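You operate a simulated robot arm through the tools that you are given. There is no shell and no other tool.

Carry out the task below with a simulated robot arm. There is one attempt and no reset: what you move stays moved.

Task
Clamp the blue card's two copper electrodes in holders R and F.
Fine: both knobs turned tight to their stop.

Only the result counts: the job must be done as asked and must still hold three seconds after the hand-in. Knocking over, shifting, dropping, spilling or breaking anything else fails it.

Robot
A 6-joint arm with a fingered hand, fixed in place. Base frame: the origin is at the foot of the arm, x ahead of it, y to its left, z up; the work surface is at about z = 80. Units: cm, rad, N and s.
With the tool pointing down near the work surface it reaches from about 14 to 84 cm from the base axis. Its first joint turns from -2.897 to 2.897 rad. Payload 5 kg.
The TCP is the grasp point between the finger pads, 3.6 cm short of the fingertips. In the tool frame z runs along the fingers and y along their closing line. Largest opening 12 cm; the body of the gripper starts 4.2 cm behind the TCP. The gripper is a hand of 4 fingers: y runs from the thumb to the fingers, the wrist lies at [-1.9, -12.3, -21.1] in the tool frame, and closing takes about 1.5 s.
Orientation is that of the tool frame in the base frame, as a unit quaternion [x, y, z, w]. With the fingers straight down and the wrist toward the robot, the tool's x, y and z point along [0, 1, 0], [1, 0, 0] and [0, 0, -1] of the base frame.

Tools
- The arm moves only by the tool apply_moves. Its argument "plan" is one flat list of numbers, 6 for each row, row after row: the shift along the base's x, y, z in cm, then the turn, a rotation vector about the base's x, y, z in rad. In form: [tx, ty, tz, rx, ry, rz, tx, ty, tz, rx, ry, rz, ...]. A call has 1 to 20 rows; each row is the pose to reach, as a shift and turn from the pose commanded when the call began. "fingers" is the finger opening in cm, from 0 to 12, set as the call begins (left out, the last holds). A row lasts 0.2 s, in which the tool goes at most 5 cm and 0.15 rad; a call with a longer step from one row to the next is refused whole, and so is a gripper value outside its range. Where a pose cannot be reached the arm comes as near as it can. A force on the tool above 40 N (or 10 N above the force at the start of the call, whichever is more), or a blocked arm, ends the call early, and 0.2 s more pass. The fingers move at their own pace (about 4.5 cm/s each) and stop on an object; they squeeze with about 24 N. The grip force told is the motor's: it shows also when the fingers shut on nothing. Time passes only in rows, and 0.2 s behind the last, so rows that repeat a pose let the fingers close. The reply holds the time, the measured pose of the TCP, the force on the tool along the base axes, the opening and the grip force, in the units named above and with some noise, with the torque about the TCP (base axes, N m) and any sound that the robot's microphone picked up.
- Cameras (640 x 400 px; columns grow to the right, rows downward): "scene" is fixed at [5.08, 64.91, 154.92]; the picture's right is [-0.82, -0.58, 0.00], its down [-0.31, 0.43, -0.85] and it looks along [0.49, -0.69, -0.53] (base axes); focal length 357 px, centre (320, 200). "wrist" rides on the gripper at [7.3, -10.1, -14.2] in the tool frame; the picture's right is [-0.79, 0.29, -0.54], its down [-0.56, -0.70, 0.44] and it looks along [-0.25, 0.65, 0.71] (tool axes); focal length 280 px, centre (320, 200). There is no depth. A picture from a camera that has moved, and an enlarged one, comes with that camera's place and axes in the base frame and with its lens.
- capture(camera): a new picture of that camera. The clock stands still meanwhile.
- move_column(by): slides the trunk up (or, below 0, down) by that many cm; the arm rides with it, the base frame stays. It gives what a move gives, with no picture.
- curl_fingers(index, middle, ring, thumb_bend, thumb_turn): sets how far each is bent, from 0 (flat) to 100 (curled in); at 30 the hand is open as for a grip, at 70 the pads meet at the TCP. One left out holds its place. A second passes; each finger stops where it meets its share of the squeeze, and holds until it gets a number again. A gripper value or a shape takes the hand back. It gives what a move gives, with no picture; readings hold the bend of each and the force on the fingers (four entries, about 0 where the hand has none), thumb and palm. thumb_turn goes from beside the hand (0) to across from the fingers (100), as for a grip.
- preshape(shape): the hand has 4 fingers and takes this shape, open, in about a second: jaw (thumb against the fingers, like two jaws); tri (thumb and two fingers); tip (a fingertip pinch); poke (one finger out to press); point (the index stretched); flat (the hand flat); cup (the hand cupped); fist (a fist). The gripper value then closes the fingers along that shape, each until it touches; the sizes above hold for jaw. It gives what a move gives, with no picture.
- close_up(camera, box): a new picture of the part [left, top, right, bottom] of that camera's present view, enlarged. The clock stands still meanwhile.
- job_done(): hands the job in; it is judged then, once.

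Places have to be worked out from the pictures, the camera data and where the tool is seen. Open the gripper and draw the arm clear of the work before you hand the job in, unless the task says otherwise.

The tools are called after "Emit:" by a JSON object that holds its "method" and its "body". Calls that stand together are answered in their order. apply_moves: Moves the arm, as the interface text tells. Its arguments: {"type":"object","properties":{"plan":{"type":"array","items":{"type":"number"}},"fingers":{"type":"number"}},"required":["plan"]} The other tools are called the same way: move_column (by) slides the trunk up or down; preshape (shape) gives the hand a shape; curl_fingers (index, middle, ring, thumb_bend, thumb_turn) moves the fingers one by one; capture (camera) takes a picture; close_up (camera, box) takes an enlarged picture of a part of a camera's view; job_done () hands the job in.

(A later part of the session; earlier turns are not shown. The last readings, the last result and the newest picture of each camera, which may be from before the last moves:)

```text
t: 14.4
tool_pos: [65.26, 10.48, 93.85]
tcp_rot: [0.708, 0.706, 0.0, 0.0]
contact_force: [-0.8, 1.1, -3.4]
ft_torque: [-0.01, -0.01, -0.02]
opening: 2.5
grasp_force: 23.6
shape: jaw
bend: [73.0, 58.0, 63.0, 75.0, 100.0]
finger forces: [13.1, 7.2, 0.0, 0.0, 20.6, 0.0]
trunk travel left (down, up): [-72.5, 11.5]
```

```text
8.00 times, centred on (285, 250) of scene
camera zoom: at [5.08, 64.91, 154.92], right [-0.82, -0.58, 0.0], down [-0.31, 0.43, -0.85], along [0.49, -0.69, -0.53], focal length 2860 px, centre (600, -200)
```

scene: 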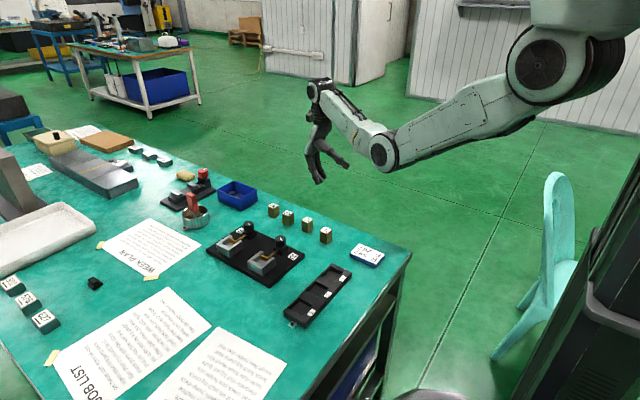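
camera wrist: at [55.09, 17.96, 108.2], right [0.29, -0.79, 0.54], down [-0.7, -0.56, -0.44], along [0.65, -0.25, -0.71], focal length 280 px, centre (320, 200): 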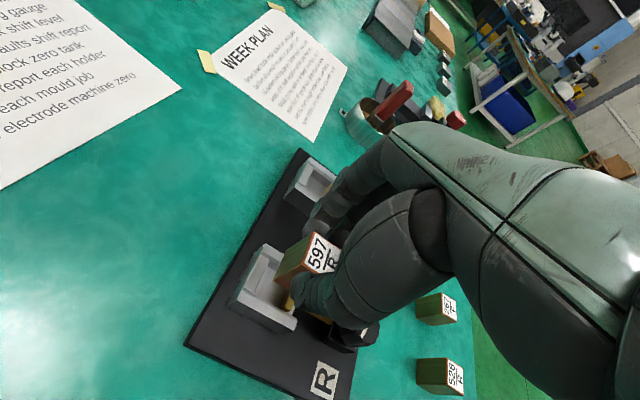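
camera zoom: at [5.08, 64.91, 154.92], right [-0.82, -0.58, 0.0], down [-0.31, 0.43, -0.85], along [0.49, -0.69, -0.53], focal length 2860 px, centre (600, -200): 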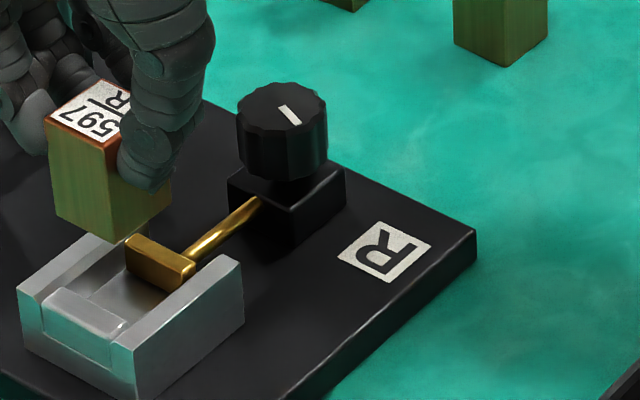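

Emit:
{"method": "close_up", "body": {"camera": "wrist", "box": [265, 245, 335, 320]}}

Emit:
{"method": "close_up", "body": {"camera": "scene", "box": [250, 250, 286, 276]}}

```text
5.33 times, centred on (300, 282) of wrist
camera zoom: at [55.09, 17.96, 108.2], right [0.29, -0.79, 0.54], down [-0.7, -0.56, -0.44], along [0.65, -0.25, -0.71], focal length 1495 px, centre (427, -240)
```

zoom: 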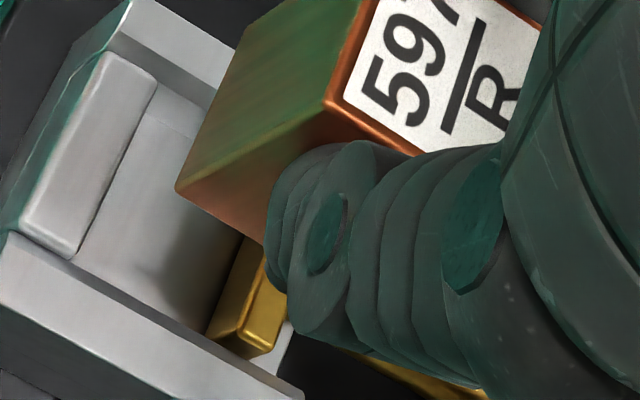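

```text
15.38 times, centred on (268, 263) of scene
camera zoom: at [5.08, 64.91, 154.92], right [-0.82, -0.58, 0.0], down [-0.31, 0.43, -0.85], along [0.49, -0.69, -0.53], focal length 5499 px, centre (1120, -769)
```

zoom: 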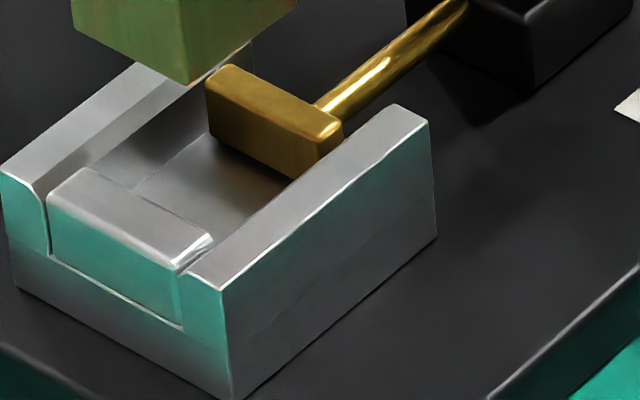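

By these measurements the block sits about 0.2–0.3 cm too far toward +y relative to the gap between jaw and pad. I'll correct y by −0.2 and lower until the block bottom is just above the walls, then look again.

Emit:
{"method": "apply_moves", "body": {"plan": [0.05, -0.2, -1.5, 0, 0, 0, 0.05, -0.2, -3, 0, 0, 0, 0.05, -0.2, -3.3, 0, 0, 0, 0.05, -0.2, -3.3, 0, 0, 0]}}

Emit:
{"method": "close_up", "body": {"camera": "wrist", "box": [255, 215, 355, 320]}}

Emit:
{"method": "close_up", "body": {"camera": "scene", "box": [245, 235, 293, 275]}}

```text
t: 15.4
tool_pos: [65.21, 10.48, 90.67]
tcp_rot: [0.709, 0.706, 0.0, 0.0]
contact_force: [0.5, -0.4, -3.6]
ft_torque: [-0.01, 0.01, 0.0]
opening: 2.49
grasp_force: 23.7
shape: jaw
bend: [73.0, 58.0, 63.0, 75.0, 100.0]
finger forces: [13.1, 7.3, 0.0, 0.0, 20.5, 0.0]
trunk travel left (down, up): [-72.5, 11.5]
```

```text
3.81 times, centred on (305, 268) of wrist
camera zoom: at [55.02, 17.76, 104.89], right [0.29, -0.79, 0.54], down [-0.7, -0.56, -0.44], along [0.65, -0.25, -0.71], focal length 1068 px, centre (377, -57)
```

zoom: 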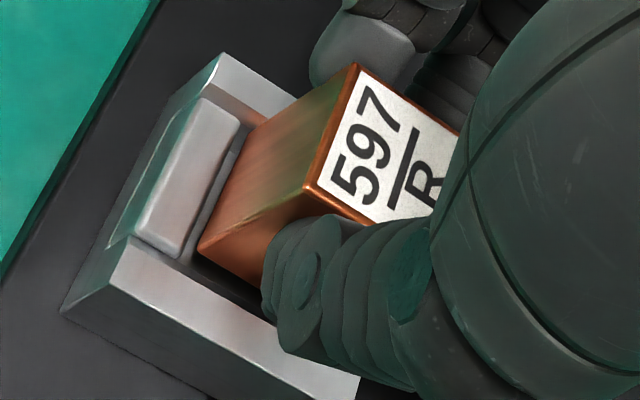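

```text
10.00 times, centred on (269, 255) of scene
camera zoom: at [5.08, 64.91, 154.92], right [-0.82, -0.58, 0.0], down [-0.31, 0.43, -0.85], along [0.49, -0.69, -0.53], focal length 3574 px, centre (830, -350)
```

zoom: 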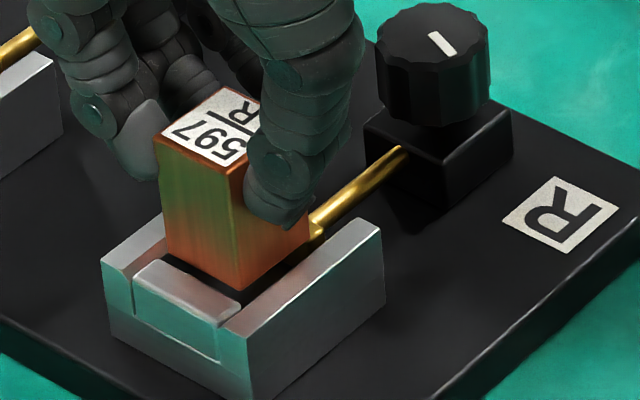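

The block bottom is now just above the wall tops and still looks about 0.1–0.15 cm too close to the jaw. I'll shift −0.15 in y and lower slowly by 0.6 cm, watching the force.

Emit:
{"method": "apply_moves", "body": {"plan": [0.05, -0.15, 0, 0, 0, 0, 0.05, -0.15, -0.2, 0, 0, 0, 0.05, -0.15, -0.4, 0, 0, 0, 0.05, -0.15, -0.6, 0, 0, 0, 0.05, -0.15, -0.6, 0, 0, 0]}}

Emit:
{"method": "close_up", "body": {"camera": "wrist", "box": [255, 215, 355, 320]}}

Emit:
{"method": "close_up", "body": {"camera": "scene", "box": [245, 235, 293, 275]}}

```text
t: 16.6
tool_pos: [65.23, 10.22, 90.21]
tcp_rot: [0.707, 0.707, 0.001, 0.001]
contact_force: [0.8, 6.9, 9.1]
ft_torque: [0.2, -0.17, 0.07]
opening: 2.58
grasp_force: 23.6
shape: jaw
bend: [73.0, 58.0, 63.0, 75.0, 100.0]
finger forces: [14.7, 8.2, 0.0, 0.0, 22.1, 0.0]
trunk travel left (down, up): [-72.5, 11.5]
```

```text
3.81 times, centred on (305, 268) of wrist
camera zoom: at [54.98, 17.66, 104.58], right [0.28, -0.79, 0.54], down [-0.7, -0.56, -0.45], along [0.66, -0.25, -0.71], focal length 1068 px, centre (377, -57)
```

zoom: 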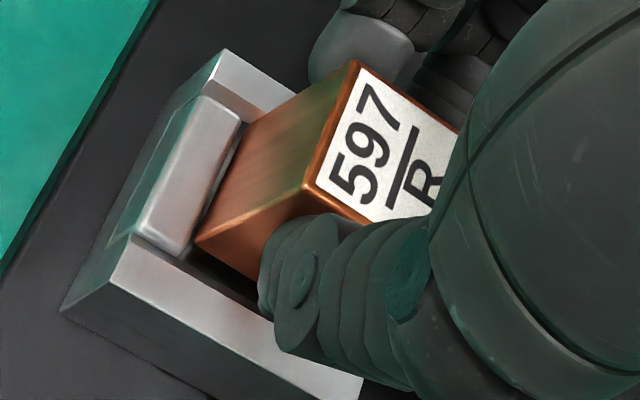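

```text
10.00 times, centred on (269, 255) of scene
camera zoom: at [5.08, 64.91, 154.92], right [-0.82, -0.58, 0.0], down [-0.31, 0.43, -0.85], along [0.49, -0.69, -0.53], focal length 3574 px, centre (830, -350)
```

zoom: 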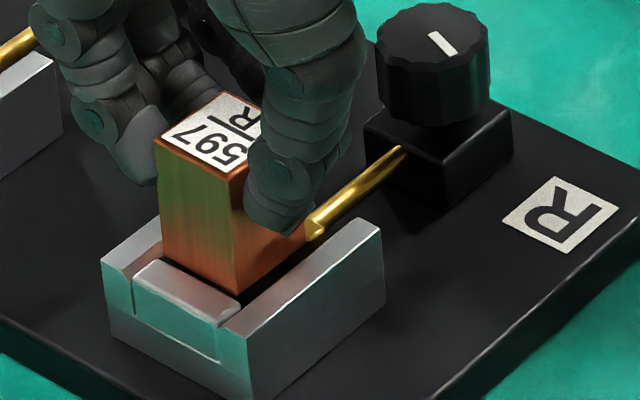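

Contact: the torque and +y force show the block's −y bottom edge is touching the pad. I'll ease up slightly, shift +0.1 in y, and lower again.

Emit:
{"method": "apply_moves", "body": {"plan": [0, 0, 0.3, 0, 0, 0, 0, 0.1, 0.3, 0, 0, 0, 0, 0.1, 0.1, 0, 0, 0, 0, 0.1, -0.1, 0, 0, 0, 0, 0.1, -0.1, 0, 0, 0]}}

Emit:
{"method": "close_up", "body": {"camera": "wrist", "box": [255, 215, 355, 320]}}

Emit:
{"method": "close_up", "body": {"camera": "scene", "box": [245, 235, 293, 275]}}

```text
t: 17.8
tool_pos: [65.06, 10.25, 90.02]
tcp_rot: [0.709, 0.706, -0.001, -0.001]
contact_force: [-2.1, 3.5, 0.9]
ft_torque: [0.16, 0.09, 0.03]
opening: 2.53
grasp_force: 24.1
shape: jaw
bend: [73.0, 58.0, 63.0, 75.0, 100.0]
finger forces: [13.6, 7.1, 0.0, 0.0, 22.3, 0.0]
trunk travel left (down, up): [-72.5, 11.5]
```

```text
3.81 times, centred on (305, 268) of wrist
camera zoom: at [54.99, 17.66, 104.26], right [0.29, -0.79, 0.54], down [-0.7, -0.56, -0.44], along [0.65, -0.25, -0.71], focal length 1068 px, centre (377, -57)
```

zoom: 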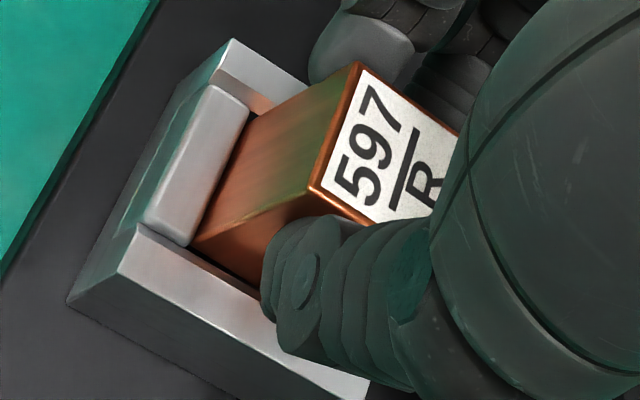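

```text
10.00 times, centred on (269, 255) of scene
camera zoom: at [5.08, 64.91, 154.92], right [-0.82, -0.58, 0.0], down [-0.31, 0.43, -0.85], along [0.49, -0.69, -0.53], focal length 3574 px, centre (830, -350)
```

zoom: 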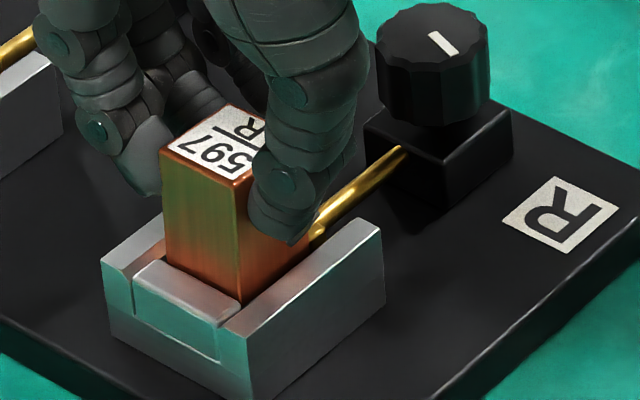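

The forces dropped and the block's bottom edge is now below the jaw top. I'll keep lowering in small steps.

Emit:
{"method": "apply_moves", "body": {"plan": [0, 0.03, -0.15, 0, 0, 0, 0, 0.03, -0.3, 0, 0, 0, 0, 0.03, -0.45, 0, 0, 0, 0, 0.03, -0.45, 0, 0, 0]}}

Emit:
{"method": "close_up", "body": {"camera": "scene", "box": [245, 235, 293, 275]}}

```text
t: 18.8
tool_pos: [65.13, 10.34, 89.61]
tcp_rot: [0.709, 0.705, 0.0, 0.0]
contact_force: [0.9, 2.3, 1.4]
ft_torque: [0.05, -0.03, 0.05]
opening: 2.54
grasp_force: 23.9
shape: jaw
bend: [73.0, 58.0, 63.0, 75.0, 100.0]
finger forces: [14.1, 7.9, 0.1, 0.2, 21.9, 0.1]
trunk travel left (down, up): [-72.5, 11.5]
```

```text
10.00 times, centred on (269, 255) of scene
camera zoom: at [5.08, 64.91, 154.92], right [-0.82, -0.58, 0.0], down [-0.31, 0.43, -0.85], along [0.49, -0.69, -0.53], focal length 3574 px, centre (830, -350)
```

zoom: 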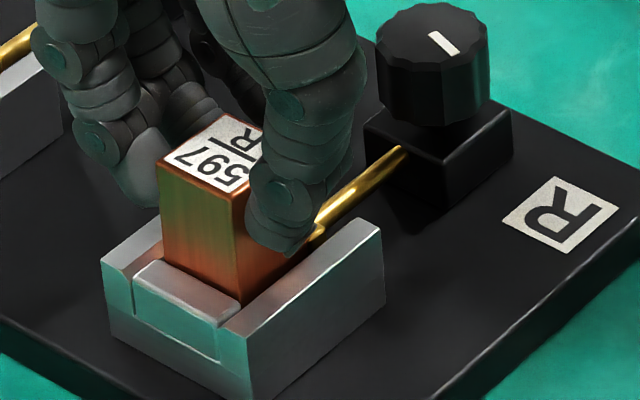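

The block is sliding in with little force. I'll continue down until the floor is felt.

Emit:
{"method": "apply_moves", "body": {"plan": [0, 0, -0.2, 0, 0, 0, 0, 0, -0.4, 0, 0, 0, 0, 0, -0.6, 0, 0, 0, 0, 0, -0.6, 0, 0, 0]}}

Emit:
{"method": "close_up", "body": {"camera": "scene", "box": [245, 235, 293, 275]}}

Emit:
{"method": "close_up", "body": {"camera": "wrist", "box": [255, 215, 355, 320]}}

```text
t: 19.8
tool_pos: [65.15, 10.37, 88.99]
tcp_rot: [0.708, 0.706, 0.001, 0.001]
contact_force: [-0.3, 5.2, 3.4]
ft_torque: [0.08, 0.02, 0.05]
opening: 2.56
grasp_force: 24.2
shape: jaw
bend: [73.0, 58.0, 63.0, 75.0, 100.0]
finger forces: [13.9, 8.2, 0.1, 0.0, 22.5, 0.0]
trunk travel left (down, up): [-72.5, 11.5]
```

```text
10.00 times, centred on (269, 255) of scene
camera zoom: at [5.08, 64.91, 154.92], right [-0.82, -0.58, 0.0], down [-0.31, 0.43, -0.85], along [0.49, -0.69, -0.53], focal length 3574 px, centre (830, -350)
```

zoom: 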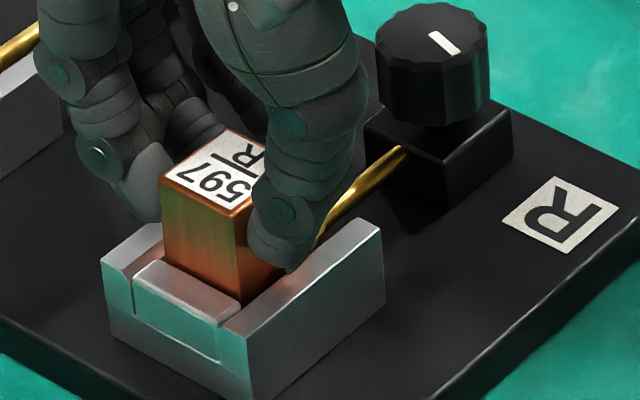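

```text
3.81 times, centred on (305, 268) of wrist
camera zoom: at [54.98, 17.76, 103.29], right [0.29, -0.79, 0.54], down [-0.7, -0.56, -0.44], along [0.65, -0.25, -0.71], focal length 1068 px, centre (377, -57)
```

zoom: 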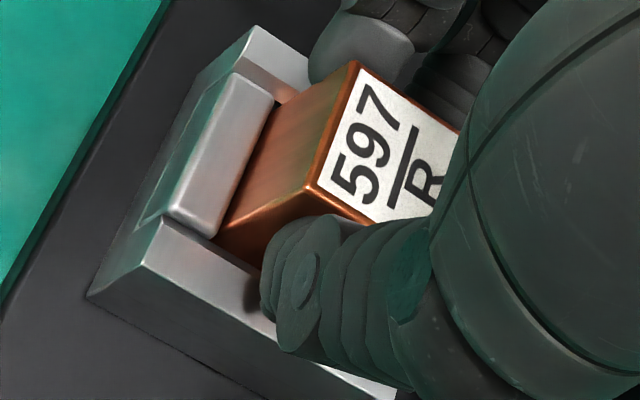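

It keeps sliding in; a small +y side force remains from the pad, so I'll nudge +0.05 in y while lowering further.

Emit:
{"method": "apply_moves", "body": {"plan": [0, 0.05, -0.1, 0, 0, 0, 0, 0.05, -0.25, 0, 0, 0, 0, 0.05, -0.4, 0, 0, 0, 0, 0.05, -0.4, 0, 0, 0]}}

Emit:
{"method": "close_up", "body": {"camera": "scene", "box": [245, 235, 293, 275]}}

```text
t: 20.8
tool_pos: [65.14, 10.42, 88.85]
tcp_rot: [0.708, 0.706, 0.002, 0.002]
contact_force: [-0.2, 4.1, 19.2]
ft_torque: [0.04, -0.04, 0.07]
opening: 2.65
grasp_force: 24.1
shape: jaw
bend: [73.0, 58.0, 63.0, 75.0, 100.0]
finger forces: [15.2, 9.9, 0.0, 0.0, 24.9, 0.0]
trunk travel left (down, up): [-72.5, 11.5]
```

```text
10.00 times, centred on (269, 255) of scene
camera zoom: at [5.08, 64.91, 154.92], right [-0.82, -0.58, 0.0], down [-0.31, 0.43, -0.85], along [0.49, -0.69, -0.53], focal length 3574 px, centre (830, -350)
```

zoom: 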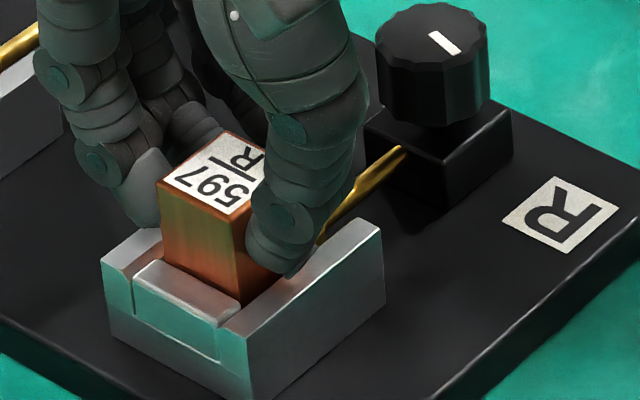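

Upward force jumped to 19 N with almost no torque, so the block is sitting on the pocket floor. I'll relieve the downward push and open the fingers.

Emit:
{"method": "apply_moves", "body": {"plan": [0, 0, 0.25, 0, 0, 0, 0, 0, 0.25, 0, 0, 0]}}

Emit:
{"method": "apply_moves", "body": {"plan": [0, 0, 0, 0, 0, 0, 0, 0, 0, 0, 0, 0, 0, 0, 0, 0, 0, 0, 0, 0, 0, 0, 0, 0, 0, 0, 0, 0, 0, 0, 0, 0, 0, 0, 0, 0], "fingers": 6}}

Emit:
{"method": "close_up", "body": {"camera": "scene", "box": [245, 235, 293, 275]}}

```text
t: 21.4
tool_pos: [65.16, 10.48, 88.8]
tcp_rot: [0.708, 0.706, 0.001, 0.001]
contact_force: [3.2, 4.7, 12.9]
ft_torque: [0.08, -0.18, 0.05]
opening: 2.66
grasp_force: 24.2
shape: jaw
bend: [73.0, 58.0, 63.0, 75.0, 100.0]
finger forces: [15.8, 9.8, 0.0, 0.0, 22.8, 0.0]
trunk travel left (down, up): [-72.5, 11.5]
```

```text
t: 22.8
tool_pos: [65.14, 10.47, 88.79]
tcp_rot: [0.707, 0.707, 0.0, 0.0]
contact_force: [0.4, 0.1, 0.3]
ft_torque: [-0.01, 0.01, 0.0]
opening: 5.93
grasp_force: 0.0
shape: jaw
bend: [74.0, 45.0, 42.0, 70.0, 100.0]
finger forces: [0.1, 0.0, 0.0, 0.1, 0.1, 0.0]
trunk travel left (down, up): [-72.5, 11.5]
```

```text
10.00 times, centred on (269, 255) of scene
camera zoom: at [5.08, 64.91, 154.92], right [-0.82, -0.58, 0.0], down [-0.31, 0.43, -0.85], along [0.49, -0.69, -0.53], focal length 3574 px, centre (830, -350)
```

zoom: 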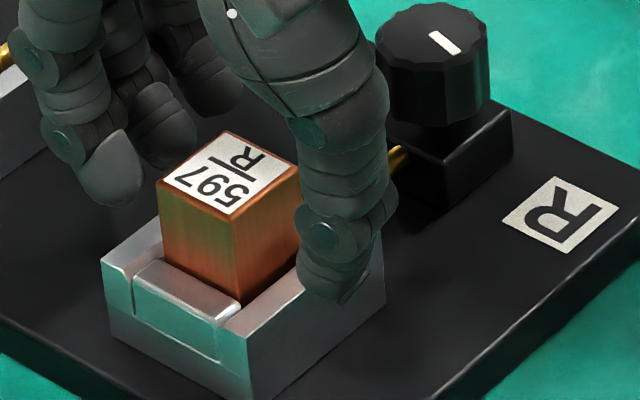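

Block 597/R stands upright in the R pocket. I'll rise and move above knob R to measure it for gripping.

Emit:
{"method": "apply_moves", "body": {"plan": [0, 0, 1, 0, 0, 0, 0, 0, 4, 0, 0, 0, 0, 0, 8, 0, 0, 0, 0, -4, 8.5, 0, 0, 0, 0, -8, 8.5, 0, 0, 0, 0, -9.1, 8.5, 0, 0, 0, 0, -9.1, 8.5, 0, 0, 0]}}

Emit:
{"method": "capture", "body": {"camera": "wrist"}}

Emit:
{"method": "close_up", "body": {"camera": "wrist", "box": [200, 210, 340, 340]}}

Emit:
{"method": "close_up", "body": {"camera": "scene", "box": [245, 220, 309, 270]}}

```text
t: 24.4
tool_pos: [65.24, 1.27, 97.28]
tcp_rot: [0.708, 0.706, 0.0, 0.0]
contact_force: [0.1, 0.0, 0.1]
ft_torque: [-0.01, 0.0, 0.0]
opening: 5.98
grasp_force: 0.1
shape: jaw
bend: [74.0, 45.0, 42.0, 70.0, 100.0]
finger forces: [0.0, 0.0, 0.0, 0.1, 0.0, 0.1]
trunk travel left (down, up): [-72.5, 11.5]
```

```text
taken
camera wrist: at [55.1, 8.65, 111.51], right [0.29, -0.79, 0.54], down [-0.7, -0.56, -0.44], along [0.65, -0.25, -0.71], focal length 280 px, centre (320, 200)
```

wrist: 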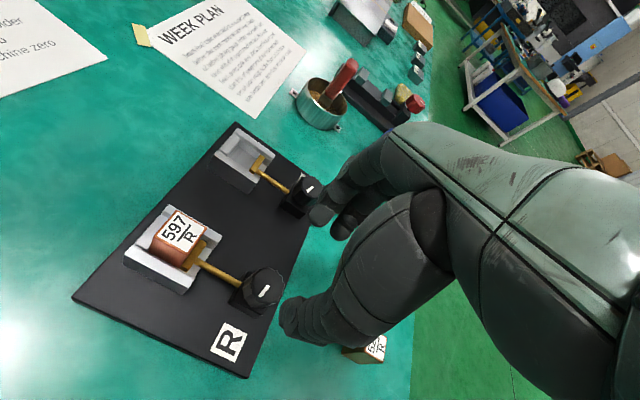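

```text
3.08 times, centred on (270, 275) of wrist
camera zoom: at [55.1, 8.65, 111.51], right [0.29, -0.79, 0.54], down [-0.7, -0.56, -0.44], along [0.65, -0.25, -0.71], focal length 863 px, centre (474, -31)
```

zoom: 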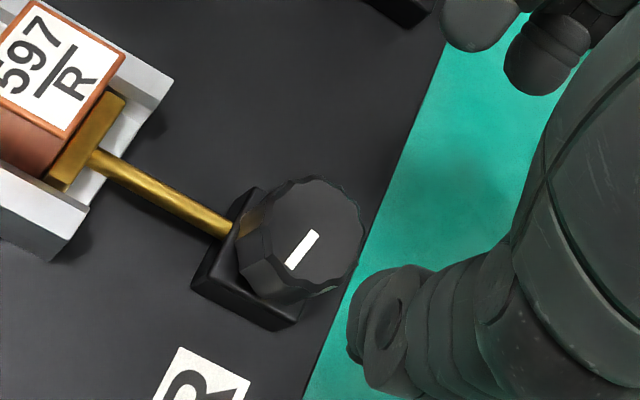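

```text
8.00 times, centred on (277, 245) of scene
camera zoom: at [5.08, 64.91, 154.92], right [-0.82, -0.58, 0.0], down [-0.31, 0.43, -0.85], along [0.49, -0.69, -0.53], focal length 2860 px, centre (664, -160)
```

zoom: 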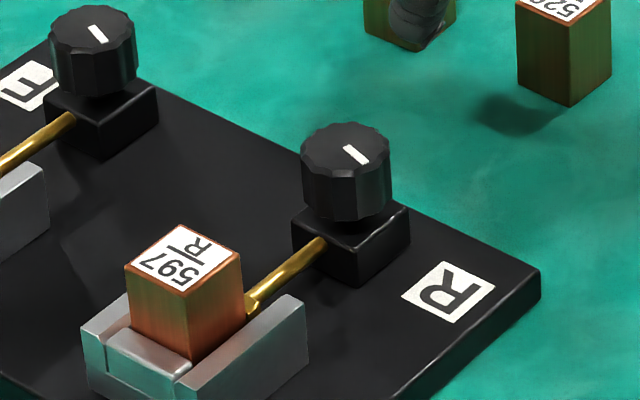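

Emit:
{"method": "close_up", "body": {"camera": "wrist", "box": [235, 260, 295, 310]}}

Emit:
{"method": "close_up", "body": {"camera": "scene", "box": [270, 230, 300, 258]}}

```text
8.00 times, centred on (265, 285) of wrist
camera zoom: at [55.1, 8.65, 111.51], right [0.29, -0.79, 0.54], down [-0.7, -0.56, -0.44], along [0.65, -0.25, -0.71], focal length 2243 px, centre (760, -480)
```

zoom: 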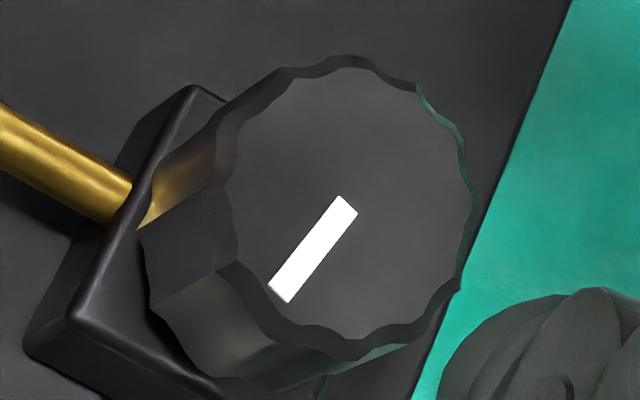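

```text
14.29 times, centred on (285, 244) of scene
camera zoom: at [5.08, 64.91, 154.92], right [-0.82, -0.58, 0.0], down [-0.31, 0.43, -0.85], along [0.49, -0.69, -0.53], focal length 5106 px, centre (820, -429)
```

zoom: 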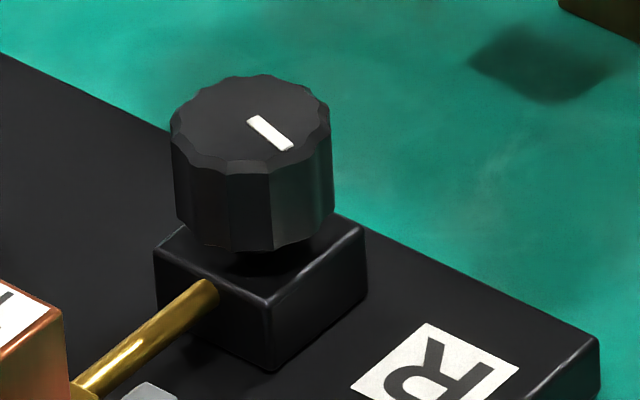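

Knob R is centred near (65.25, 1.27) with its top at z≈86.2 and bottom at about 84.2. I'll turn the hand +0.75 rad above it as the starting yaw for a clockwise turn, widening the opening a little.

Emit:
{"method": "apply_moves", "body": {"plan": [0.05, -0.08, 0, 0, 0, 0.14, 0.05, -0.08, 0, 0, 0, 0.28, 0.05, -0.08, 0, 0, 0, 0.42, 0.05, -0.08, 0, 0, 0, 0.56, 0.05, -0.08, 0, 0, 0, 0.7, 0.05, -0.08, 0, 0, 0, 0.8, 0.05, -0.08, 0, 0, 0, 0.8], "fingers": 7}}

Emit:
{"method": "capture", "body": {"camera": "wrist"}}

Emit:
{"method": "close_up", "body": {"camera": "scene", "box": [220, 160, 348, 260]}}

```text
t: 26.0
tool_pos: [65.06, 1.23, 97.21]
tcp_rot: [0.376, 0.927, 0.0, 0.0]
contact_force: [-0.1, -1.1, -0.2]
ft_torque: [0.02, -0.01, 0.02]
opening: 6.93
grasp_force: 0.1
shape: jaw
bend: [74.0, 42.0, 39.0, 66.0, 100.0]
finger forces: [0.0, 0.0, 0.1, 0.0, 0.0, 0.0]
trunk travel left (down, up): [-72.5, 11.5]
```

```text
taken
camera wrist: at [52.85, -0.85, 111.6], right [0.77, -0.34, 0.54], down [-0.09, -0.89, -0.44], along [0.64, 0.29, -0.71], focal length 280 px, centre (320, 200)
```

wrist: 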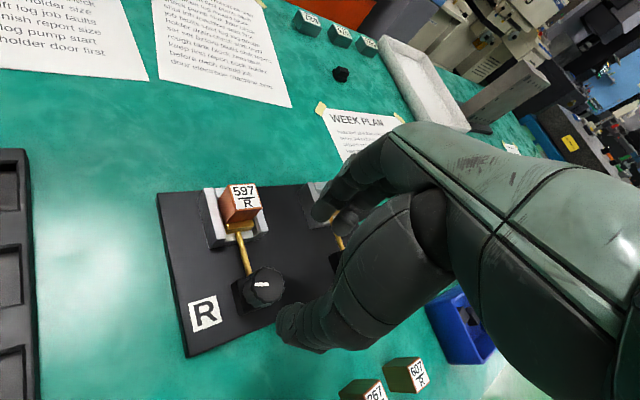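

```text
4.00 times, centred on (284, 210) of scene
camera zoom: at [5.08, 64.91, 154.92], right [-0.82, -0.58, 0.0], down [-0.31, 0.43, -0.85], along [0.49, -0.69, -0.53], focal length 1430 px, centre (464, 160)
```

zoom: 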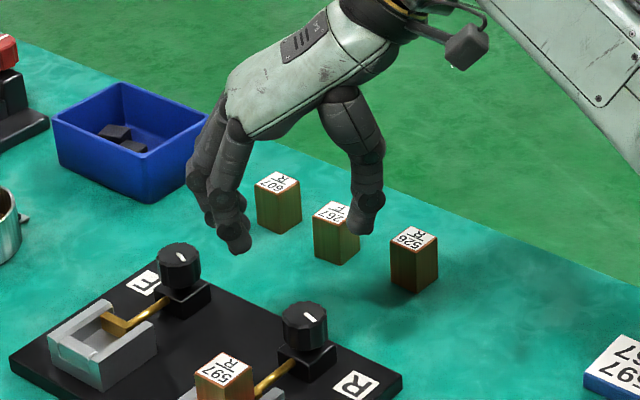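

The yaw is reachable. I'll descend until the fingertips are just above the knob top and check the centring.

Emit:
{"method": "apply_moves", "body": {"plan": [0, 0, -3, 0, 0, 0, 0, 0, -6, 0, 0, 0, 0, 0, -6.6, 0, 0, 0, 0, 0, -6.6, 0, 0, 0]}}

Emit:
{"method": "close_up", "body": {"camera": "wrist", "box": [240, 180, 400, 340]}}

Emit:
{"method": "close_up", "body": {"camera": "scene", "box": [245, 210, 325, 270]}}

```text
t: 27.0
tool_pos: [65.15, 1.31, 90.69]
tcp_rot: [0.376, 0.927, 0.0, 0.0]
contact_force: [0.3, 0.5, -0.5]
ft_torque: [0.0, 0.01, -0.02]
opening: 6.96
grasp_force: 0.0
shape: jaw
bend: [74.0, 42.0, 39.0, 66.0, 100.0]
finger forces: [0.0, 0.0, 0.1, 0.1, 0.1, 0.0]
trunk travel left (down, up): [-72.5, 11.5]
```

```text
2.50 times, centred on (320, 260) of wrist
camera zoom: at [52.87, -0.72, 104.98], right [0.77, -0.34, 0.54], down [-0.09, -0.89, -0.44], along [0.64, 0.29, -0.71], focal length 701 px, centre (320, 50)
```

zoom: 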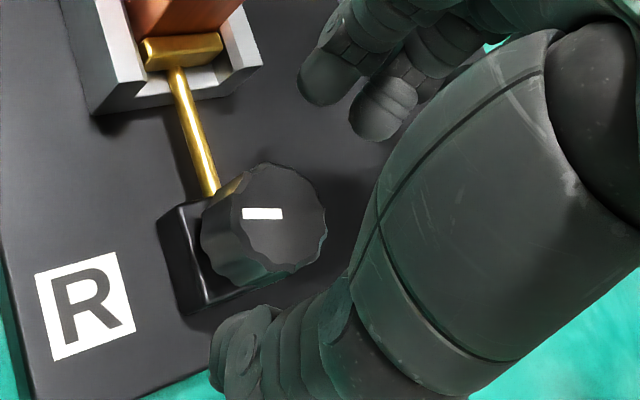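

```text
6.67 times, centred on (285, 240) of scene
camera zoom: at [5.08, 64.91, 154.92], right [-0.82, -0.58, 0.0], down [-0.31, 0.43, -0.85], along [0.49, -0.69, -0.53], focal length 2383 px, centre (553, -67)
```

zoom: 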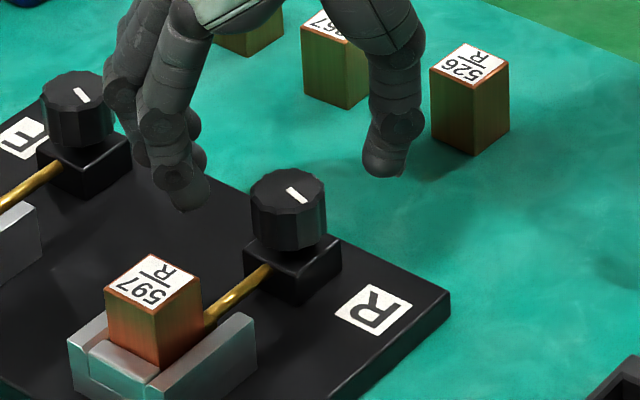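

The two yaw views disagree by a few millimetres, so the camera data has a small systematic error. I'll turn to yaw 0 and then −0.6 at this height to pin down the knob axis from how its image moves.

Emit:
{"method": "apply_moves", "body": {"plan": [0, 0, 0, 0, 0, -0.14, 0, 0, 0, 0, 0, -0.28, 0, 0, 0, 0, 0, -0.42, 0, 0, 0, 0, 0, -0.56, 0, 0, 0, 0, 0, -0.7, 0, 0, 0, 0, 0, -0.8, 0, 0, 0, 0, 0, -0.8]}}

Emit:
{"method": "close_up", "body": {"camera": "wrist", "box": [240, 180, 400, 340]}}

Emit:
{"method": "apply_moves", "body": {"plan": [0, 0, 0, 0, 0, -0.14, 0, 0, 0, 0, 0, -0.28, 0, 0, 0, 0, 0, -0.42, 0, 0, 0, 0, 0, -0.56, 0, 0, 0, 0, 0, -0.7, 0, 0, 0, 0, 0, -0.8, 0, 0, 0, 0, 0, -0.8]}}

Emit:
{"method": "close_up", "body": {"camera": "wrist", "box": [240, 180, 400, 340]}}

Emit:
{"method": "close_up", "body": {"camera": "scene", "box": [245, 190, 341, 270]}}

```text
t: 28.6
tool_pos: [65.14, 1.12, 90.8]
tcp_rot: [0.709, 0.705, 0.0, 0.0]
contact_force: [0.2, -0.4, -0.1]
ft_torque: [0.0, 0.02, -0.01]
opening: 6.95
grasp_force: 0.0
shape: jaw
bend: [74.0, 42.0, 39.0, 66.0, 100.0]
finger forces: [0.1, 0.1, 0.0, 0.1, 0.0, 0.1]
trunk travel left (down, up): [-72.5, 11.5]
```

```text
2.50 times, centred on (320, 260) of wrist
camera zoom: at [55.04, 8.58, 105.06], right [0.29, -0.79, 0.54], down [-0.7, -0.56, -0.44], along [0.65, -0.25, -0.71], focal length 701 px, centre (320, 50)
```

zoom: 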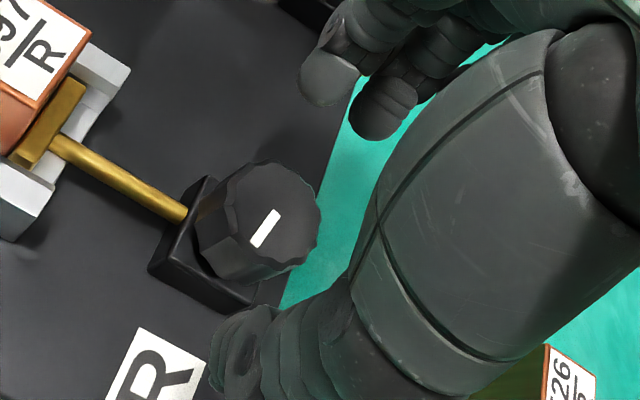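

```text
t: 30.2
tool_pos: [65.27, 1.3, 90.75]
tcp_rot: [0.927, 0.374, 0.0, -0.001]
contact_force: [-0.7, 0.9, 0.6]
ft_torque: [0.01, 0.0, 0.0]
opening: 6.95
grasp_force: 0.1
shape: jaw
bend: [74.0, 42.0, 39.0, 66.0, 100.0]
finger forces: [0.0, 0.0, 0.1, 0.0, 0.1, 0.0]
trunk travel left (down, up): [-72.5, 11.5]
```

```text
2.50 times, centred on (320, 260) of wrist
camera zoom: at [63.38, 13.61, 105.04], right [-0.37, -0.76, 0.54], down [-0.89, 0.12, -0.44], along [0.27, -0.65, -0.71], focal length 701 px, centre (320, 50)
```

zoom: 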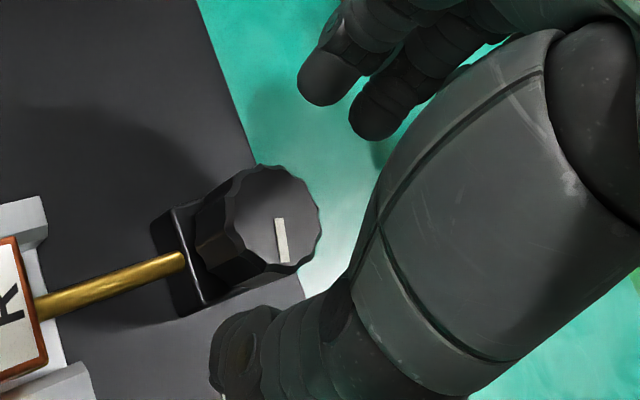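

```text
5.00 times, centred on (293, 230) of scene
camera zoom: at [5.08, 64.91, 154.92], right [-0.82, -0.58, 0.0], down [-0.31, 0.43, -0.85], along [0.49, -0.69, -0.53], focal length 1787 px, centre (455, 50)
```

zoom: 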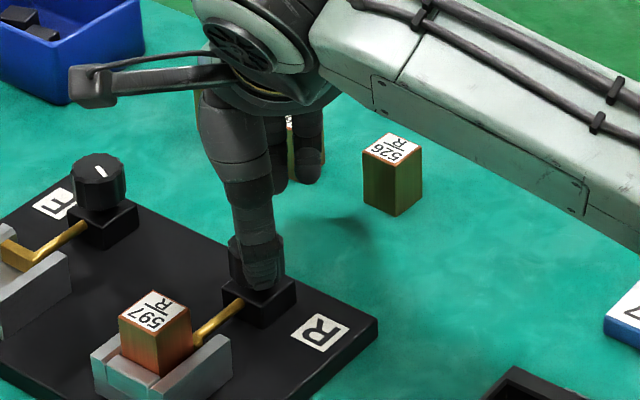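

The knob hardly moves in the picture as the hand turns, so the TCP is within 0.1 cm of its axis; all views agree on knob R at (65.12, 1.40) with its top at z≈86.7. I'll turn back to +0.8 yaw, correct the centring, and descend around the knob.

Emit:
{"method": "apply_moves", "body": {"plan": [-0.04, 0.12, 0, 0, 0, 0.145, -0.04, 0.12, 0, 0, 0, 0.29, -0.04, 0.12, 0, 0, 0, 0.435, -0.04, 0.12, 0, 0, 0, 0.58, -0.04, 0.12, 0, 0, 0, 0.725, -0.04, 0.12, 0, 0, 0, 0.87, -0.04, 0.12, 0, 0, 0, 1.015, -0.04, 0.12, 0, 0, 0, 1.16, -0.04, 0.12, 0, 0, 0, 1.305, -0.04, 0.12, 0, 0, 0, 1.45, -0.04, 0.12, 0, 0, 0, 1.6, -0.04, 0.12, 0, 0, 0, 1.6, -0.04, 0.12, -1.0, 0, 0, 1.6, -0.04, 0.12, -1.8, 0, 0, 1.6, -0.04, 0.12, -2.3, 0, 0, 1.6, -0.04, 0.12, -2.3, 0, 0, 1.6], "fingers": 6.5}}

Emit:
{"method": "close_up", "body": {"camera": "scene", "box": [245, 210, 325, 270]}}

Emit:
{"method": "close_up", "body": {"camera": "wrist", "box": [240, 180, 400, 340]}}

```text
t: 33.6
tool_pos: [65.14, 1.33, 88.34]
tcp_rot: [0.376, 0.926, 0.001, 0.0]
contact_force: [-0.3, -0.3, -0.4]
ft_torque: [-0.01, -0.01, 0.04]
opening: 6.53
grasp_force: 0.1
shape: jaw
bend: [74.0, 43.0, 40.0, 68.0, 100.0]
finger forces: [0.1, 0.0, 0.0, 0.0, 0.0, 0.0]
trunk travel left (down, up): [-72.5, 11.5]
```

```text
6.67 times, centred on (285, 240) of scene
camera zoom: at [5.08, 64.91, 154.92], right [-0.82, -0.58, 0.0], down [-0.31, 0.43, -0.85], along [0.49, -0.69, -0.53], focal length 2383 px, centre (553, -67)
```

zoom: 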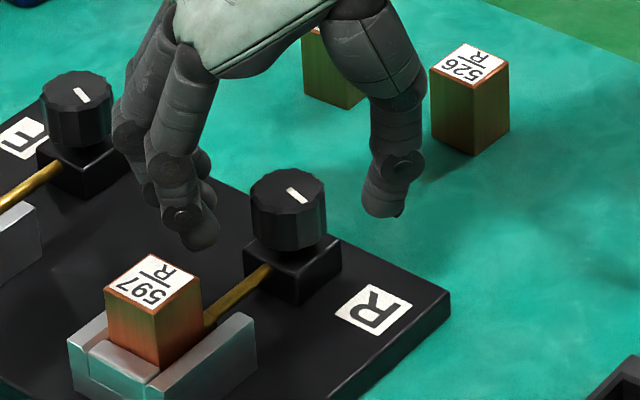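

```text
2.50 times, centred on (320, 260) of wrist
camera zoom: at [52.84, -0.77, 102.63], right [0.77, -0.35, 0.54], down [-0.09, -0.89, -0.44], along [0.64, 0.29, -0.71], focal length 701 px, centre (320, 50)
```

zoom: 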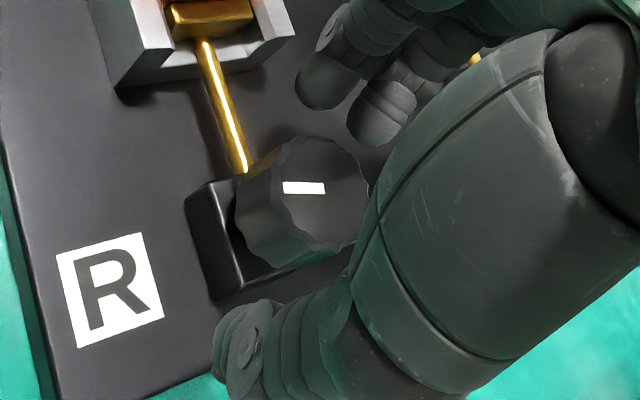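

The fingers straddle knob R evenly. I'll close them on the knob.

Emit:
{"method": "apply_moves", "body": {"plan": [0, 0, 0, 0, 0, 0, 0, 0, 0, 0, 0, 0, 0, 0, 0, 0, 0, 0, 0, 0, 0, 0, 0, 0, 0, 0, 0, 0, 0, 0, 0, 0, 0, 0, 0, 0, 0, 0, 0, 0, 0, 0], "fingers": 1.5}}

Emit:
{"method": "close_up", "body": {"camera": "scene", "box": [245, 210, 325, 270]}}

Emit:
{"method": "close_up", "body": {"camera": "wrist", "box": [240, 180, 400, 340]}}

```text
t: 35.2
tool_pos: [65.15, 1.2, 88.32]
tcp_rot: [0.377, 0.926, -0.001, 0.0]
contact_force: [-1.5, -1.8, -2.1]
ft_torque: [-0.03, 0.01, 0.01]
opening: 2.6
grasp_force: 23.4
shape: jaw
bend: [73.0, 60.0, 63.0, 74.0, 100.0]
finger forces: [11.9, 6.0, 0.0, 0.0, 21.4, 0.0]
trunk travel left (down, up): [-72.5, 11.5]
```

```text
6.67 times, centred on (285, 240) of scene
camera zoom: at [5.08, 64.91, 154.92], right [-0.82, -0.58, 0.0], down [-0.31, 0.43, -0.85], along [0.49, -0.69, -0.53], focal length 2383 px, centre (553, -67)
```

zoom: 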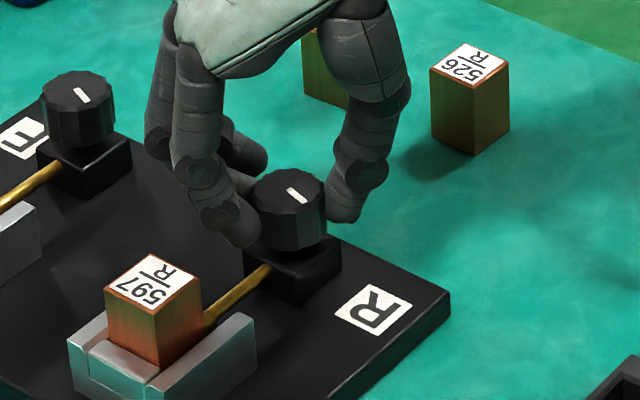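

```text
2.50 times, centred on (320, 260) of wrist
camera zoom: at [52.81, -0.8, 102.64], right [0.77, -0.35, 0.54], down [-0.09, -0.89, -0.44], along [0.64, 0.29, -0.71], focal length 701 px, centre (320, 50)
```

zoom: 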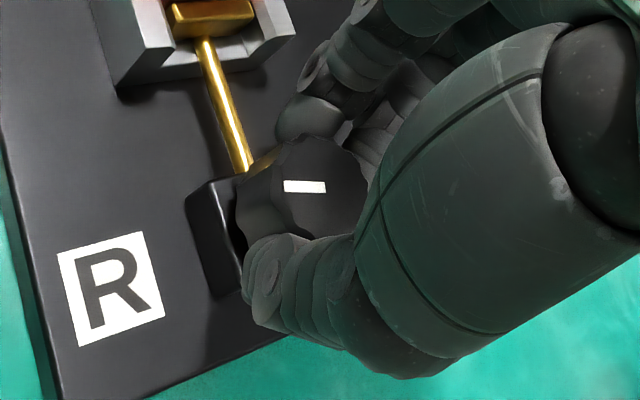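

The knob is gripped by thumb, index and middle. I'll turn clockwise (seen from above) by 0.3 rad first and check the torque, knob mark and pad.

Emit:
{"method": "apply_moves", "body": {"plan": [0, 0, 0, 0, 0, -0.08, 0, 0, 0, 0, 0, -0.16, 0, 0, 0, 0, 0, -0.24, 0, 0, 0, 0, 0, -0.3, 0, 0, 0, 0, 0, -0.3]}}

Emit:
{"method": "close_up", "body": {"camera": "scene", "box": [245, 210, 325, 270]}}

Emit:
{"method": "close_up", "body": {"camera": "wrist", "box": [240, 180, 400, 340]}}

```text
t: 36.4
tool_pos: [65.0, 1.35, 88.36]
tcp_rot: [0.511, 0.86, 0.0, -0.001]
contact_force: [-8.6, 3.9, -5.9]
ft_torque: [0.15, 0.17, 0.25]
opening: 2.52
grasp_force: 24.1
shape: jaw
bend: [73.0, 59.0, 63.0, 74.0, 100.0]
finger forces: [15.4, 5.9, 0.0, 0.0, 23.6, 0.1]
trunk travel left (down, up): [-72.5, 11.5]
```

```text
6.67 times, centred on (285, 240) of scene
camera zoom: at [5.08, 64.91, 154.92], right [-0.82, -0.58, 0.0], down [-0.31, 0.43, -0.85], along [0.49, -0.69, -0.53], focal length 2383 px, centre (553, -67)
```

zoom: 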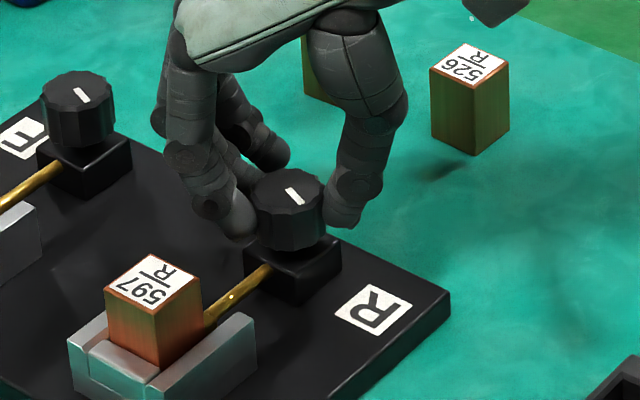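

```text
2.50 times, centred on (320, 260) of wrist
camera zoom: at [52.7, 3.03, 102.67], right [0.63, -0.56, 0.54], down [-0.35, -0.83, -0.44], along [0.69, 0.09, -0.72], focal length 701 px, centre (320, 50)
```

zoom: 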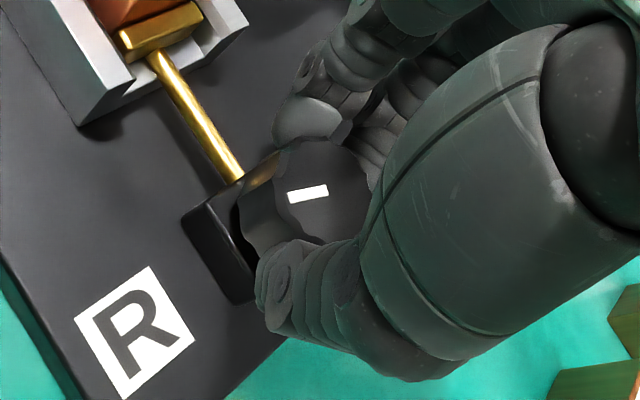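

Emit:
{"method": "close_up", "body": {"camera": "scene", "box": [270, 230, 300, 258]}}

Emit:
{"method": "close_up", "body": {"camera": "wrist", "box": [260, 165, 350, 260]}}

Emit:
{"method": "close_up", "body": {"camera": "scene", "box": [248, 240, 288, 275]}}

```text
14.29 times, centred on (285, 244) of scene
camera zoom: at [5.08, 64.91, 154.92], right [-0.82, -0.58, 0.0], down [-0.31, 0.43, -0.85], along [0.49, -0.69, -0.53], focal length 5106 px, centre (820, -429)
```

zoom: 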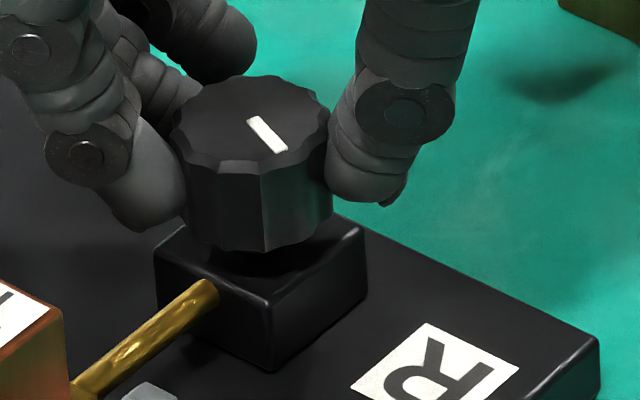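

```text
4.21 times, centred on (305, 212) of wrist
camera zoom: at [52.7, 3.03, 102.67], right [0.63, -0.56, 0.54], down [-0.35, -0.83, -0.44], along [0.69, 0.09, -0.72], focal length 1181 px, centre (383, 147)
```

zoom: 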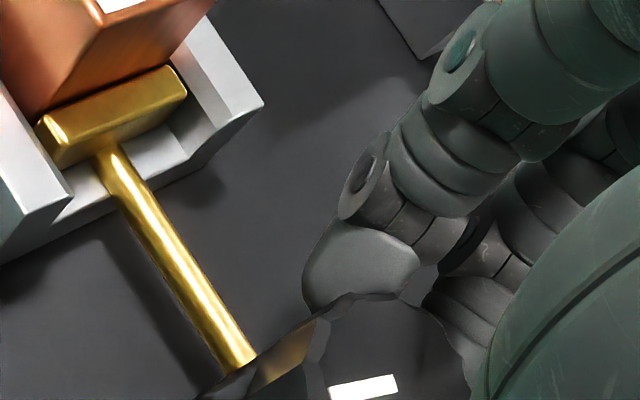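

```text
11.43 times, centred on (268, 258) of scene
camera zoom: at [5.08, 64.91, 154.92], right [-0.82, -0.58, 0.0], down [-0.31, 0.43, -0.85], along [0.49, -0.69, -0.53], focal length 4085 px, centre (914, -457)
```

zoom: 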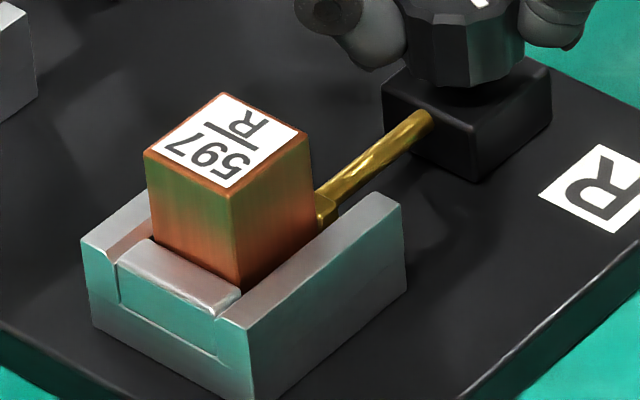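

The knob turned clockwise by roughly 0.13 rad while the hand turned 0.30. I'll keep turning in the same direction and see whether it follows.

Emit:
{"method": "apply_moves", "body": {"plan": [0, 0, 0, 0, 0, -0.08, 0, 0, 0, 0, 0, -0.16, 0, 0, 0, 0, 0, -0.24, 0, 0, 0, 0, 0, -0.32, 0, 0, 0, 0, 0, -0.4, 0, 0, 0, 0, 0, -0.4]}}

Emit:
{"method": "close_up", "body": {"camera": "scene", "box": [270, 230, 300, 258]}}

Emit:
{"method": "close_up", "body": {"camera": "wrist", "box": [240, 180, 400, 340]}}

```text
t: 37.8
tool_pos: [65.2, 1.42, 88.34]
tcp_rot: [0.672, 0.741, -0.001, 0.0]
contact_force: [-4.8, 10.2, -12.1]
ft_torque: [0.46, -0.02, 0.42]
opening: 2.35
grasp_force: 24.2
shape: jaw
bend: [73.0, 60.0, 63.0, 74.0, 100.0]
finger forces: [19.4, 4.7, 0.0, 0.1, 22.0, 0.0]
trunk travel left (down, up): [-72.5, 11.5]
```

```text
14.29 times, centred on (285, 244) of scene
camera zoom: at [5.08, 64.91, 154.92], right [-0.82, -0.58, 0.0], down [-0.31, 0.43, -0.85], along [0.49, -0.69, -0.53], focal length 5106 px, centre (820, -429)
```

zoom: 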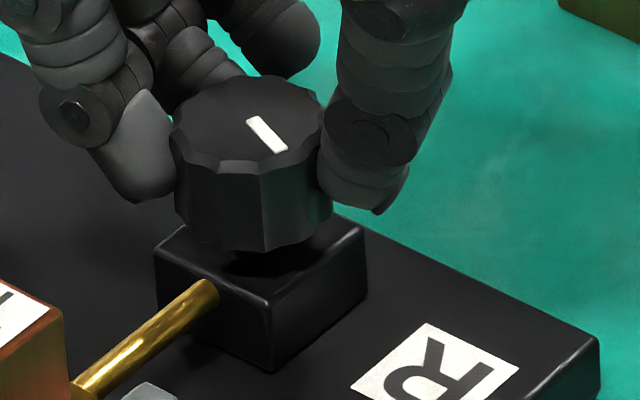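

```text
2.50 times, centred on (320, 260) of wrist
camera zoom: at [54.42, 7.78, 102.68], right [0.36, -0.76, 0.54], down [-0.64, -0.63, -0.44], along [0.67, -0.19, -0.71], focal length 701 px, centre (320, 50)
```

zoom: 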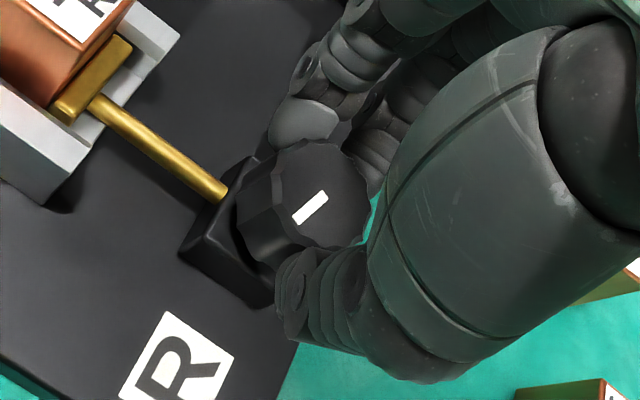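

The mark no longer moves and the torque rose to 0.42 N·m, so the fingers slip: either this is a stop or the wrong direction. I'll turn back counter-clockwise to see how the knob and pad respond.

Emit:
{"method": "apply_moves", "body": {"plan": [0, 0, 0, 0, 0, 0.08, 0, 0, 0, 0, 0, 0.16, 0, 0, 0, 0, 0, 0.24, 0, 0, 0, 0, 0, 0.32, 0, 0, 0, 0, 0, 0.4, 0, 0, 0, 0, 0, 0.4]}}

Emit:
{"method": "close_up", "body": {"camera": "scene", "box": [270, 230, 300, 258]}}

Emit:
{"method": "close_up", "body": {"camera": "wrist", "box": [240, 180, 400, 340]}}

```text
t: 39.2
tool_pos: [65.25, 1.19, 88.37]
tcp_rot: [0.512, 0.859, 0.0, 0.0]
contact_force: [-1.9, -7.1, -4.7]
ft_torque: [-0.12, 0.03, -0.04]
opening: 2.39
grasp_force: 23.9
shape: jaw
bend: [73.0, 62.0, 63.0, 74.0, 100.0]
finger forces: [14.0, 7.7, 0.0, 0.1, 22.4, 0.0]
trunk travel left (down, up): [-72.5, 11.5]
```

```text
14.29 times, centred on (285, 244) of scene
camera zoom: at [5.08, 64.91, 154.92], right [-0.82, -0.58, 0.0], down [-0.31, 0.43, -0.85], along [0.49, -0.69, -0.53], focal length 5106 px, centre (820, -429)
```

zoom: 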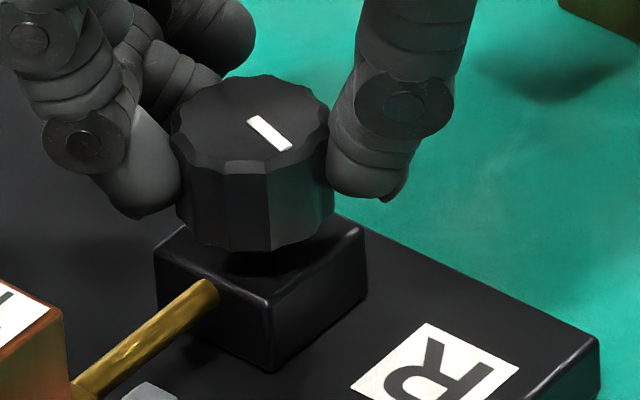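

```text
2.50 times, centred on (320, 260) of wrist
camera zoom: at [52.85, 2.84, 102.69], right [0.63, -0.56, 0.54], down [-0.35, -0.83, -0.44], along [0.69, 0.09, -0.71], focal length 701 px, centre (320, 50)
```

zoom: 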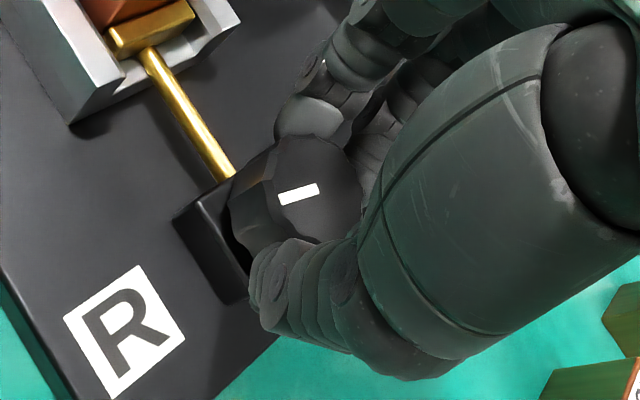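

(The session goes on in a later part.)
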